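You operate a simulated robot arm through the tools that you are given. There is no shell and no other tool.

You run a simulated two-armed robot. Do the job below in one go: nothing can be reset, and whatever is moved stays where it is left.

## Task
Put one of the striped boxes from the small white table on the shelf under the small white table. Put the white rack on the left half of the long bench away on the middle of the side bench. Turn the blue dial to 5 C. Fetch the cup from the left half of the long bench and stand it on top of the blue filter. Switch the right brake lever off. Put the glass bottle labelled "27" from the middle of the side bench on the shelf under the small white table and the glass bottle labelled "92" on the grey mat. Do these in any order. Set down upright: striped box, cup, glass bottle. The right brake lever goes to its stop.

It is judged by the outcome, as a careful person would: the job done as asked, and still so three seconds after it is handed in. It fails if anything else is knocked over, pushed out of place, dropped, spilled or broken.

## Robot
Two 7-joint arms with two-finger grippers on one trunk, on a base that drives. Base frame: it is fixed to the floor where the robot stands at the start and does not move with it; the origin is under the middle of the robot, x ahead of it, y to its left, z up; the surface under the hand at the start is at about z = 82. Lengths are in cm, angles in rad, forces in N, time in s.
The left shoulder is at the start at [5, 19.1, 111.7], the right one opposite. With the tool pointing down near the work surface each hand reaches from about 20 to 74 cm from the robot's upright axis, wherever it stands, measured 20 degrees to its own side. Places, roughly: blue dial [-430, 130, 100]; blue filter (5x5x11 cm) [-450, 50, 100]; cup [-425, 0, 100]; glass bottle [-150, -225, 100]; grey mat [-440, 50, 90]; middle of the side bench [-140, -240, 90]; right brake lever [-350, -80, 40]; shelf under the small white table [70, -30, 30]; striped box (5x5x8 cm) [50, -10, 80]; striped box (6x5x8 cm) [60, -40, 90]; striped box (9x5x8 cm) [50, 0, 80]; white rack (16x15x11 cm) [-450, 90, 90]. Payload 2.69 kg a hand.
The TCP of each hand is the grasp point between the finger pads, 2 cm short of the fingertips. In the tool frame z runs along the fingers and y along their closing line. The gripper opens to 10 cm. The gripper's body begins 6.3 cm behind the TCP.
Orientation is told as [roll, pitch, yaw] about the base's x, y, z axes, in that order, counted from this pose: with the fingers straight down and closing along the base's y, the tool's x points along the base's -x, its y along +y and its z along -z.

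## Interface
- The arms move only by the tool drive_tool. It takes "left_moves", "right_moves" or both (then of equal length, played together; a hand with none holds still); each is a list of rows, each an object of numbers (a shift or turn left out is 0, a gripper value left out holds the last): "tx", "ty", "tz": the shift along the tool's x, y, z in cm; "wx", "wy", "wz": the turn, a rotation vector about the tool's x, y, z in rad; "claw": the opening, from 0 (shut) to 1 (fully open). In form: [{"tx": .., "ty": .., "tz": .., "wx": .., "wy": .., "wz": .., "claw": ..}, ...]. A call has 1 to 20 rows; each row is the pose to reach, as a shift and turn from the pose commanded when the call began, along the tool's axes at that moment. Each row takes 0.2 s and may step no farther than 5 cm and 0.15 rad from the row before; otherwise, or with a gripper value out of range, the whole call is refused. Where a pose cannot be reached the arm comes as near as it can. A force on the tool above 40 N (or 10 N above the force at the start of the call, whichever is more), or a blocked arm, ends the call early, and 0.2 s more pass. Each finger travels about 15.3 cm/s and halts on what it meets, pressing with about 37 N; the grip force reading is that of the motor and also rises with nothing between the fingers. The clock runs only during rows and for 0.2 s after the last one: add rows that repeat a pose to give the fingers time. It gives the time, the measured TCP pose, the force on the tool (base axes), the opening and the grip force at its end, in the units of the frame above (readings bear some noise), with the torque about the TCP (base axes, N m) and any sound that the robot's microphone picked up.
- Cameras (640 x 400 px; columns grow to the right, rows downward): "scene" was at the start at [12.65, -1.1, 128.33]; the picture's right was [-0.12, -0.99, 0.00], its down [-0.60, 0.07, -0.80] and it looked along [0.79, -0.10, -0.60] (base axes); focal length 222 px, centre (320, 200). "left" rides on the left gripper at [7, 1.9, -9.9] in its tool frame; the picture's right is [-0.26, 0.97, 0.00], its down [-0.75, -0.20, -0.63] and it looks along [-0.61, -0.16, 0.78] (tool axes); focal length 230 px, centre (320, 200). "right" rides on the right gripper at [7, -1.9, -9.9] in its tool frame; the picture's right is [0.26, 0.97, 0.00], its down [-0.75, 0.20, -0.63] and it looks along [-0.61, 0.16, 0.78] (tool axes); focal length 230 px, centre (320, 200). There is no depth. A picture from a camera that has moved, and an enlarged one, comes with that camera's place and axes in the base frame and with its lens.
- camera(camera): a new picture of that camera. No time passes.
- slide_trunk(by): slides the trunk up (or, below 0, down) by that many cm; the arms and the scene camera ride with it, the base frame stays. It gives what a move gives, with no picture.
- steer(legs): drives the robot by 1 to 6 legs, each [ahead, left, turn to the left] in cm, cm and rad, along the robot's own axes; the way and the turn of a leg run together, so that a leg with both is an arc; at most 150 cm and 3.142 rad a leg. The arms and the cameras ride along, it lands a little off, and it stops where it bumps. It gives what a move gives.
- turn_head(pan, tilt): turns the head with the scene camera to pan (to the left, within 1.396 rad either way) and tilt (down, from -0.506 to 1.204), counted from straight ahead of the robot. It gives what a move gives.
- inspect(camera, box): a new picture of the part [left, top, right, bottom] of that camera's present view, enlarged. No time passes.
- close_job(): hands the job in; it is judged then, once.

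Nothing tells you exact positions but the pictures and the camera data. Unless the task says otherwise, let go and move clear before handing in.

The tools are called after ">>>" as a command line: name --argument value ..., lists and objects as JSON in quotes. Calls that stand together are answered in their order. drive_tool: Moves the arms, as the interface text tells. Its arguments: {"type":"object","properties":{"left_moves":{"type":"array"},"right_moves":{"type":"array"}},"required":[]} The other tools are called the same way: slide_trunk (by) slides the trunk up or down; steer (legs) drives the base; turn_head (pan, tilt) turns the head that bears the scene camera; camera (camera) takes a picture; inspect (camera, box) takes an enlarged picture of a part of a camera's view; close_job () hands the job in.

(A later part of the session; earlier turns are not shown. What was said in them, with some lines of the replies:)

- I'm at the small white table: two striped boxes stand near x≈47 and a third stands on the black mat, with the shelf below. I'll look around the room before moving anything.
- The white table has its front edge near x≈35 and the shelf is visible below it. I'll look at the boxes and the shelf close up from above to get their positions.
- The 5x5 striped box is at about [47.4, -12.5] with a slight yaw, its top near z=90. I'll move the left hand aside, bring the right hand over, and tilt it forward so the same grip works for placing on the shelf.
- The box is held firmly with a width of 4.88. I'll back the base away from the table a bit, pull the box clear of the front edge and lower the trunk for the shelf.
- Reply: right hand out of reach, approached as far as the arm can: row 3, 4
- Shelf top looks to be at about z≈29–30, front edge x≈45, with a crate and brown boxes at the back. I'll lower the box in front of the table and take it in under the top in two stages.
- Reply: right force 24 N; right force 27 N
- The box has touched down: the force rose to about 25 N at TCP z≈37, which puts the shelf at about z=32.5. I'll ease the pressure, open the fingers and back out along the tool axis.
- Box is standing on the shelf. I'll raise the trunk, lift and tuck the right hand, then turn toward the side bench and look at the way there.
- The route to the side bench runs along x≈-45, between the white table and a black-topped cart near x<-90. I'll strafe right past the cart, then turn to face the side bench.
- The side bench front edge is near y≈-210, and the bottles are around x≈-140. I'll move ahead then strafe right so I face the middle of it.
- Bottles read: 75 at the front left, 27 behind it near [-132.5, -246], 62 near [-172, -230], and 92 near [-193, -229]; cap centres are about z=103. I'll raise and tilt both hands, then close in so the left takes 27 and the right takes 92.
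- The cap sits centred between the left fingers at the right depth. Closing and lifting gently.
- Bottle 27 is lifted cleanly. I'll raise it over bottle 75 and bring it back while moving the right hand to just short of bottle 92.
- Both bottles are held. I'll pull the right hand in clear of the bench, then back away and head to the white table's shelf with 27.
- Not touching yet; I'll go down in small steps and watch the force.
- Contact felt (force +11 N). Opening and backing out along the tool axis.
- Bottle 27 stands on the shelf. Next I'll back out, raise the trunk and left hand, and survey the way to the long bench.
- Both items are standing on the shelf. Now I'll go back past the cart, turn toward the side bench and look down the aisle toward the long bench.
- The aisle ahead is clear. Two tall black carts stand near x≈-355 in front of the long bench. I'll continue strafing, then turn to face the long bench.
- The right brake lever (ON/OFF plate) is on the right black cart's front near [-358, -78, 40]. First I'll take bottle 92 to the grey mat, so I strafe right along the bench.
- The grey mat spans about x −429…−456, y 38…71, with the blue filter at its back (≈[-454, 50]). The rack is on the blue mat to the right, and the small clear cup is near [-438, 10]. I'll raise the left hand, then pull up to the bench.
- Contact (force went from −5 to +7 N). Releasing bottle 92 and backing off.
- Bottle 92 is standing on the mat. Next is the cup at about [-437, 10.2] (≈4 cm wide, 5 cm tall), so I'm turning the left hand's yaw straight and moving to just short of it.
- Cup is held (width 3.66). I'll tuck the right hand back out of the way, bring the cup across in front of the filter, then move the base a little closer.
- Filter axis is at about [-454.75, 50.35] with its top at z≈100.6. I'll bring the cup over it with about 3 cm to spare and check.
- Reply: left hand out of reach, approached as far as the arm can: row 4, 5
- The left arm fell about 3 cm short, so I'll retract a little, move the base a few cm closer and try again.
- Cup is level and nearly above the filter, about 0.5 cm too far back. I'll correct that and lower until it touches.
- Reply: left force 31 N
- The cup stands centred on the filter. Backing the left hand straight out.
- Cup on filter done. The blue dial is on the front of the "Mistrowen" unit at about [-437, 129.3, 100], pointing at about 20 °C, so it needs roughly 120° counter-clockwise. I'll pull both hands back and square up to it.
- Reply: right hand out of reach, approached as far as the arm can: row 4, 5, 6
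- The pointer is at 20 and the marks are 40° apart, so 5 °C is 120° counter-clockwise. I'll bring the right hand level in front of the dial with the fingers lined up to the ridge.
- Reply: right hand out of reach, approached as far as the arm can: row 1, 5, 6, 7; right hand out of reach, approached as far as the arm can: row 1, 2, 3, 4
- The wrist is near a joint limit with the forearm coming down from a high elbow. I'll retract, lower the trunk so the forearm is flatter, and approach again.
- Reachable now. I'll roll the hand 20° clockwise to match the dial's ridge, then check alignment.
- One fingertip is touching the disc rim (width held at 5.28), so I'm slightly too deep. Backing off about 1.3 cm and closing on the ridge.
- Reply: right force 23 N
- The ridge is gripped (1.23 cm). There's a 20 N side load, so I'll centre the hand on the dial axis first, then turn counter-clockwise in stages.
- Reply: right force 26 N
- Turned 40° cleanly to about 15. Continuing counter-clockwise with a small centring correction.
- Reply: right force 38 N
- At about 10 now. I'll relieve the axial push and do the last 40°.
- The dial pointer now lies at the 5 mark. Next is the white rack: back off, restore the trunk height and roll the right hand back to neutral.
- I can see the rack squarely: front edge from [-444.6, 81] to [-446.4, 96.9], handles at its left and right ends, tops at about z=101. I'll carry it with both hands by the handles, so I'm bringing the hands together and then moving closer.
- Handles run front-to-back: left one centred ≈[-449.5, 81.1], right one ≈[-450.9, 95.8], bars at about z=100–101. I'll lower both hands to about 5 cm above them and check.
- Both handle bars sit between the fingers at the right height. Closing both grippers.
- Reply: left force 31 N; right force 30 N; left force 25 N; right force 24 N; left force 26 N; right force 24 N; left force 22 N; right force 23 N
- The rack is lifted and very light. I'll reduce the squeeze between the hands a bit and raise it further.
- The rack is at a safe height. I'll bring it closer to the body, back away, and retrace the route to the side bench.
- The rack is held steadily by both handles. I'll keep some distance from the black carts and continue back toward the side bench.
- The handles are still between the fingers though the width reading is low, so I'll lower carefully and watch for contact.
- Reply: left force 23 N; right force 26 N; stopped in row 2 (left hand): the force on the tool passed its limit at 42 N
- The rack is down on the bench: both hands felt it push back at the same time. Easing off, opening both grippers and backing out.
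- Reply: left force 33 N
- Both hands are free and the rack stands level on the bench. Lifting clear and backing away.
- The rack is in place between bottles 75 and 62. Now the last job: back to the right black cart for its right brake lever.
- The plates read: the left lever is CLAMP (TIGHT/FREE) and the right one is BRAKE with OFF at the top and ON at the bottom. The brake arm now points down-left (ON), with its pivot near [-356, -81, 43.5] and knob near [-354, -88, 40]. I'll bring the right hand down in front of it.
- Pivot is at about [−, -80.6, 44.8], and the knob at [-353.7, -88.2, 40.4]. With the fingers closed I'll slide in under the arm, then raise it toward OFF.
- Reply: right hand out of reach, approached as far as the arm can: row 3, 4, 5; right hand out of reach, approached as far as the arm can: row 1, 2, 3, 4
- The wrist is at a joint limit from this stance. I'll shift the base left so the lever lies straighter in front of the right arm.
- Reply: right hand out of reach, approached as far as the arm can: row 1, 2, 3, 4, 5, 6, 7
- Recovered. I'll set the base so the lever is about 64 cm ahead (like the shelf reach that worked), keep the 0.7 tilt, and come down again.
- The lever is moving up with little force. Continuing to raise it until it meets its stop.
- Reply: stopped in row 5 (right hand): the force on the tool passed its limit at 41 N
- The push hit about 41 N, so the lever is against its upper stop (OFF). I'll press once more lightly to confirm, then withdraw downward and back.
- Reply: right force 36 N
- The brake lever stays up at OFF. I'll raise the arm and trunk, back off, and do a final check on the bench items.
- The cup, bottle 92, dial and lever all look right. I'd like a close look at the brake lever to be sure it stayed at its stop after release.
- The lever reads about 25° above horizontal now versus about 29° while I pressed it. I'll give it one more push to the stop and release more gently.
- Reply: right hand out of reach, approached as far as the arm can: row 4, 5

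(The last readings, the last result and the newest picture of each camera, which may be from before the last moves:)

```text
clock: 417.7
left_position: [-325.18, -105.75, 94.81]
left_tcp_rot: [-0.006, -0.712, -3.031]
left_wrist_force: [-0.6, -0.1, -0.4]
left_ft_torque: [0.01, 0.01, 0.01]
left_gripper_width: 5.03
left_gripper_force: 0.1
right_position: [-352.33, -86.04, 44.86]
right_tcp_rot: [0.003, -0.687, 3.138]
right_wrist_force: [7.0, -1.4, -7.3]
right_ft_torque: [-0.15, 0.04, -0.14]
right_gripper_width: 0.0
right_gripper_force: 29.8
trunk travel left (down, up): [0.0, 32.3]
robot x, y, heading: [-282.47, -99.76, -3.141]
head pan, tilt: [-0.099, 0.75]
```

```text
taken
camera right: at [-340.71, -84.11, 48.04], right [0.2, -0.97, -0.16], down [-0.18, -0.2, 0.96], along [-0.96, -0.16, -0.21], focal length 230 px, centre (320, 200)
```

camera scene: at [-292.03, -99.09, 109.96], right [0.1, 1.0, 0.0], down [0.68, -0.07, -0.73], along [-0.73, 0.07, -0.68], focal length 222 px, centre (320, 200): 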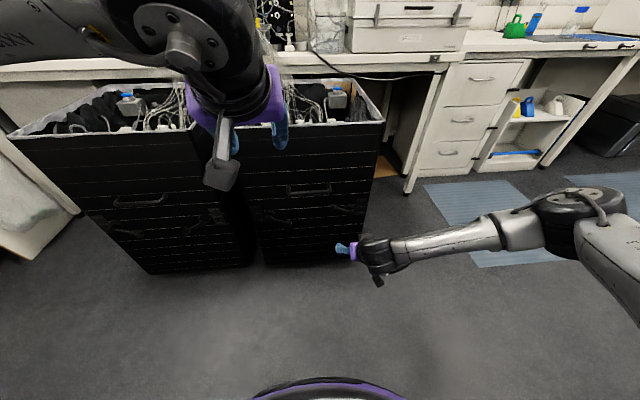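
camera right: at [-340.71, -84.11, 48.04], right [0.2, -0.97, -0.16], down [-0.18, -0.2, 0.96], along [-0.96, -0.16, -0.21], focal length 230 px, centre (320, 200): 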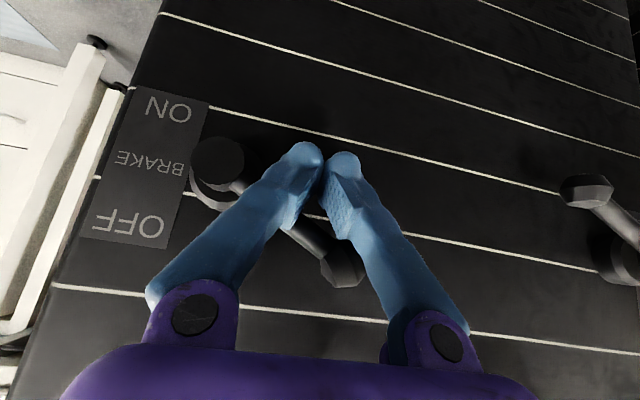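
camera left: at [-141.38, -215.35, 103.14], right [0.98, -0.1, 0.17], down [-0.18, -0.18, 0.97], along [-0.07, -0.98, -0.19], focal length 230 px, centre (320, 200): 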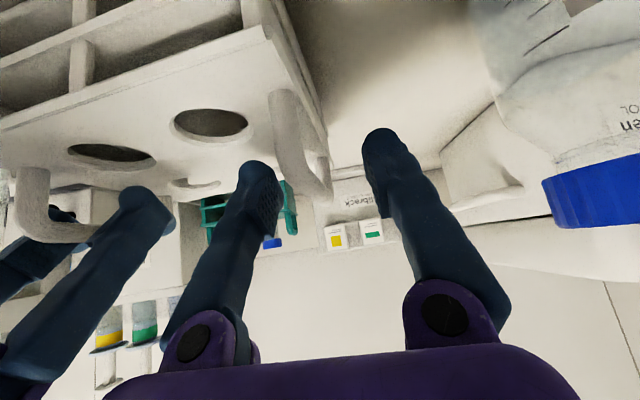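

>>> drive_tool --right_moves '[{"tx": -0.2, "tz": -0.23}, {"tx": -0.4, "tz": -0.46}, {"tx": -0.4, "tz": -0.46}]'

>>> camera --camera "right"

>>> drive_tool --right_moves '[{"tx": 0.2, "tz": 0.23}, {"tx": 0.4, "tz": 0.46}, {"tx": 0.7, "tz": 0.84}, {"tx": 1.0, "tz": 1.2}, {"tx": 1.6, "tz": 1.95}, {"tx": 3.9, "tz": 0.05}, {"tx": 7.0, "tz": -2.5}, {"tx": 10.1, "tz": -5.0}, {"tx": 13.2, "tz": -7.6}, {"tx": 13.2, "tz": -7.6}]'

>>> drive_tool --right_moves '[{"tx": -2.6, "ty": -0.8, "tz": -3.0, "claw": 0.5}, {"tx": -4.5, "ty": -1.8, "tz": -5.4, "claw": 1}, {"tx": -4.5, "ty": -2.8, "tz": -5.4, "claw": 1}, {"tx": -4.5, "ty": -2.8, "tz": -5.4, "claw": 1}]'

>>> inspect --camera "right" --box '[200, 80, 400, 240]'

```text
clock: 418.5
left_position: [-325.25, -105.79, 94.67]
left_tcp_rot: [-0.005, -0.711, -3.031]
left_wrist_force: [-0.4, -0.4, -0.3]
left_ft_torque: [0.0, 0.02, -0.01]
left_gripper_width: 4.98
left_gripper_force: 0.1
right_position: [-352.23, -86.1, 45.2]
right_tcp_rot: [0.004, -0.683, 3.137]
right_wrist_force: [14.1, -2.6, -20.6]
right_ft_torque: [-0.37, -0.01, -0.29]
right_gripper_width: 0.0
right_gripper_force: 29.5
trunk travel left (down, up): [0.0, 32.3]
robot x, y, heading: [-282.63, -99.76, -3.137]
head pan, tilt: [-0.099, 0.75]
```

```text
taken
camera right: at [-340.57, -84.2, 48.43], right [0.2, -0.97, -0.16], down [-0.18, -0.2, 0.96], along [-0.96, -0.16, -0.22], focal length 230 px, centre (320, 200)
```

right: 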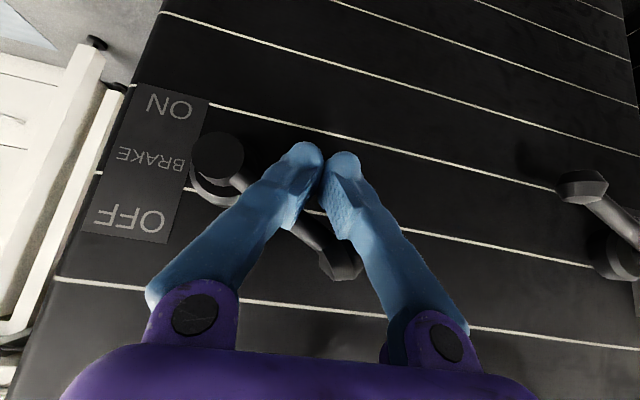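

```text
clock: 420.7
left_position: [-325.09, -105.64, 94.74]
left_tcp_rot: [-0.004, -0.713, -3.032]
left_wrist_force: [0.8, 1.0, 1.0]
left_ft_torque: [0.01, -0.03, 0.02]
left_gripper_width: 4.99
left_gripper_force: 0.0
right_position: [-337.54, -86.13, 43.34]
right_tcp_rot: [0.001, -0.693, 3.139]
right_wrist_force: [0.1, 0.4, -0.2]
right_ft_torque: [0.0, 0.0, -0.03]
right_gripper_width: 0.0
right_gripper_force: 29.6
trunk travel left (down, up): [0.0, 32.3]
robot x, y, heading: [-282.25, -99.8, -3.137]
head pan, tilt: [-0.099, 0.75]
```

```text
clock: 421.7
left_position: [-325.15, -105.69, 94.71]
left_tcp_rot: [-0.005, -0.711, -3.03]
left_wrist_force: [0.1, 0.6, -0.4]
left_ft_torque: [0.0, 0.07, -0.05]
left_gripper_width: 5.0
left_gripper_force: 0.1
right_position: [-337.59, -83.42, 50.32]
right_tcp_rot: [0.002, -0.694, 3.14]
right_wrist_force: [0.8, -0.2, -0.3]
right_ft_torque: [-0.02, 0.01, 0.04]
right_gripper_width: 9.99
right_gripper_force: 0.1
trunk travel left (down, up): [0.0, 32.3]
robot x, y, heading: [-282.5, -99.97, -3.138]
head pan, tilt: [-0.099, 0.75]
```

```text
2.50 times, centred on (300, 160) of right
camera zoom: at [-325.96, -81.53, 53.4], right [0.2, -0.97, -0.16], down [-0.18, -0.2, 0.96], along [-0.96, -0.16, -0.21], focal length 575 px, centre (370, 300)
```

zoom: 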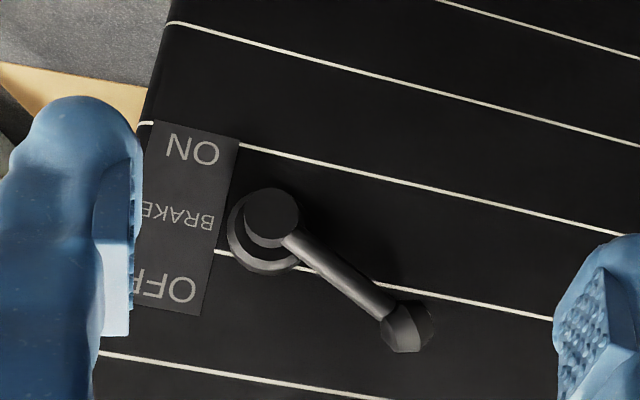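

The lever is hard against its stop at OFF and stays there. I'll withdraw the arm and move clear of the cart.

>>> drive_tool --right_moves '[{"tx": 1.0, "tz": -3.5}, {"tx": 0.5, "tz": -7}, {"tx": -2, "tz": -10}, {"tx": -4.5, "tz": -13}, {"tx": -7, "tz": -16}, {"tx": -9.5, "tz": -19}, {"tx": -12, "tz": -22}, {"tx": -14.5, "tz": -25}, {"tx": -17, "tz": -28}, {"tx": -17, "tz": -28}]'

>>> slide_trunk --by 17.5

>>> steer --legs '[[-6, 0, 0]]'

>>> turn_head --pan 1.39 --tilt 0.3

>>> camera --camera "scene"

>>> turn_head --pan -0.1 --tilt 0.9

>>> inspect --camera "scene" --box '[200, 100, 400, 260]'

```text
clock: 423.9
left_position: [-325.14, -105.75, 94.86]
left_tcp_rot: [-0.006, -0.713, -3.032]
left_wrist_force: [-0.1, -0.2, -0.6]
left_ft_torque: [-0.01, 0.0, -0.02]
left_gripper_width: 5.01
left_gripper_force: 0.1
right_position: [-332.85, -83.14, 82.59]
right_tcp_rot: [0.002, -0.691, 3.139]
right_wrist_force: [-0.4, 0.4, 0.1]
right_ft_torque: [-0.02, 0.0, 0.0]
right_gripper_width: 10.02
right_gripper_force: 0.1
trunk travel left (down, up): [0.0, 32.3]
robot x, y, heading: [-281.95, -99.61, -3.138]
head pan, tilt: [-0.099, 0.75]
```

```text
clock: 425.8
left_position: [-325.21, -105.7, 112.31]
left_tcp_rot: [-0.007, -0.712, -3.031]
left_wrist_force: [0.5, -0.1, 0.6]
left_ft_torque: [0.0, 0.03, 0.02]
left_gripper_width: 5.01
left_gripper_force: 0.0
right_position: [-332.79, -83.13, 100.15]
right_tcp_rot: [0.001, -0.691, 3.138]
right_wrist_force: [0.3, 0.4, 0.2]
right_ft_torque: [0.02, 0.06, -0.02]
right_gripper_width: 10.0
right_gripper_force: 0.0
trunk travel left (down, up): [-17.5, 14.8]
robot x, y, heading: [-282.52, -99.96, -3.132]
head pan, tilt: [-0.099, 0.75]
```

```text
clock: 426.8
left_position: [-319.07, -105.62, 112.46]
left_tcp_rot: [-0.005, -0.714, -3.032]
left_wrist_force: [-0.3, -0.5, -0.2]
left_ft_torque: [-0.02, 0.05, 0.02]
left_gripper_width: 4.99
left_gripper_force: 0.1
right_position: [-326.8, -83.04, 100.04]
right_tcp_rot: [0.004, -0.693, 3.139]
right_wrist_force: [0.2, -0.1, 0.5]
right_ft_torque: [-0.01, 0.04, 0.02]
right_gripper_width: 10.0
right_gripper_force: 0.0
trunk travel left (down, up): [-17.5, 14.8]
robot x, y, heading: [-276.69, -99.98, -3.133]
head pan, tilt: [-0.099, 0.75]
```

```text
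clock: 428.4
left_position: [-319.11, -105.75, 112.27]
left_tcp_rot: [-0.004, -0.711, -3.032]
left_wrist_force: [1.3, 0.1, 0.0]
left_ft_torque: [0.0, -0.03, 0.03]
left_gripper_width: 4.99
left_gripper_force: 0.1
right_position: [-326.92, -83.23, 100.03]
right_tcp_rot: [0.001, -0.691, 3.138]
right_wrist_force: [0.2, -0.6, 0.7]
right_ft_torque: [-0.01, -0.03, -0.02]
right_gripper_width: 9.99
right_gripper_force: 0.0
trunk travel left (down, up): [-17.5, 14.8]
robot x, y, heading: [-276.36, -100.1, -3.139]
head pan, tilt: [1.389, 0.3]
```

```text
taken
camera scene: at [-282.05, -109.05, 131.49], right [-0.98, 0.18, 0.0], down [0.05, 0.29, -0.96], along [-0.17, -0.94, -0.3], focal length 222 px, centre (320, 200)
```

scene: 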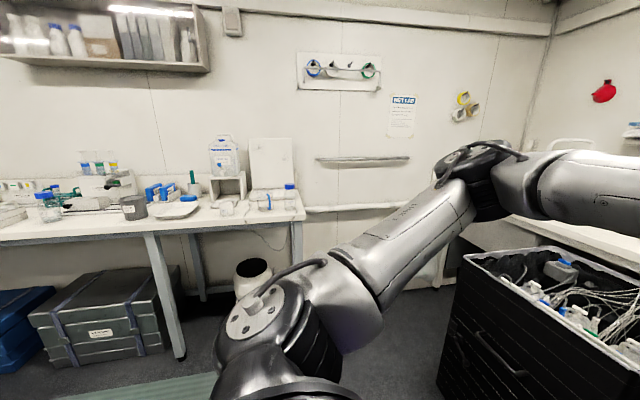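

```text
clock: 430.0
left_position: [-319.22, -105.64, 112.43]
left_tcp_rot: [-0.006, -0.712, -3.031]
left_wrist_force: [-0.7, 0.0, -0.3]
left_ft_torque: [-0.01, 0.01, 0.03]
left_gripper_width: 5.02
left_gripper_force: 0.0
right_position: [-326.91, -83.15, 100.05]
right_tcp_rot: [0.002, -0.692, 3.139]
right_wrist_force: [0.3, -0.3, 0.6]
right_ft_torque: [0.0, -0.02, 0.04]
right_gripper_width: 10.01
right_gripper_force: 0.0
trunk travel left (down, up): [-17.5, 14.8]
robot x, y, heading: [-276.3, -99.85, -3.134]
head pan, tilt: [-0.099, 0.901]
```

```text
2.50 times, centred on (300, 180) of scene
camera zoom: at [-287.91, -99.15, 126.27], right [0.09, 1.0, 0.0], down [0.78, -0.07, -0.62], along [-0.62, 0.06, -0.78], focal length 554 px, centre (370, 250)
```

zoom: 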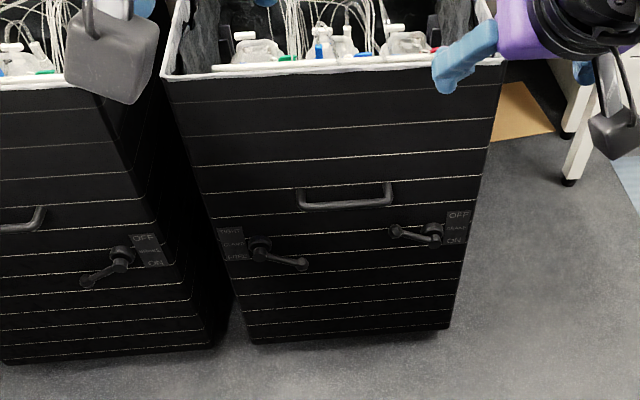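

Everything asked for is in place as far as the pictures show:

- **Shelf:** the striped box and bottle 27 are upright under the small white table.
- **Grey mat and filter:** bottle 92 is on the mat and the cup stands on the blue filter.
- **Dial:** the pointer is at 5 °C.
- **Rack:** it is on the middle of the side bench.
- **Brake:** the right brake lever is up at OFF against its stop.

The hands are empty and clear, so I'm handing in.

>>> close_job

```text
The job is handed in.
```

The job is handed in, and every part of it was done. My last look at each item showed it in place:

- **Striped box:** the 5x5x8 cm box stands upright on the shelf under the small white table.
- **Bottle 27:** it stands upright on the same shelf, next to the box.
- **Bottle 92:** it stands upright on the grey mat.
- **Cup:** it stands centred on top of the blue filter.
- **Blue dial:** the pointer is at 5 °C. By the pictures it may be about 2° past the mark.
- **White rack:** it sits on the middle of the side bench, between bottles 75 and 62.
- **Right brake lever:** it is up at OFF against its stop. I pushed it a second time, and it stayed up after I let go.

I saw nothing knocked over or dropped. I did not go back at the end to look again at the shelf items or the rack. I last saw those when I moved away from them.
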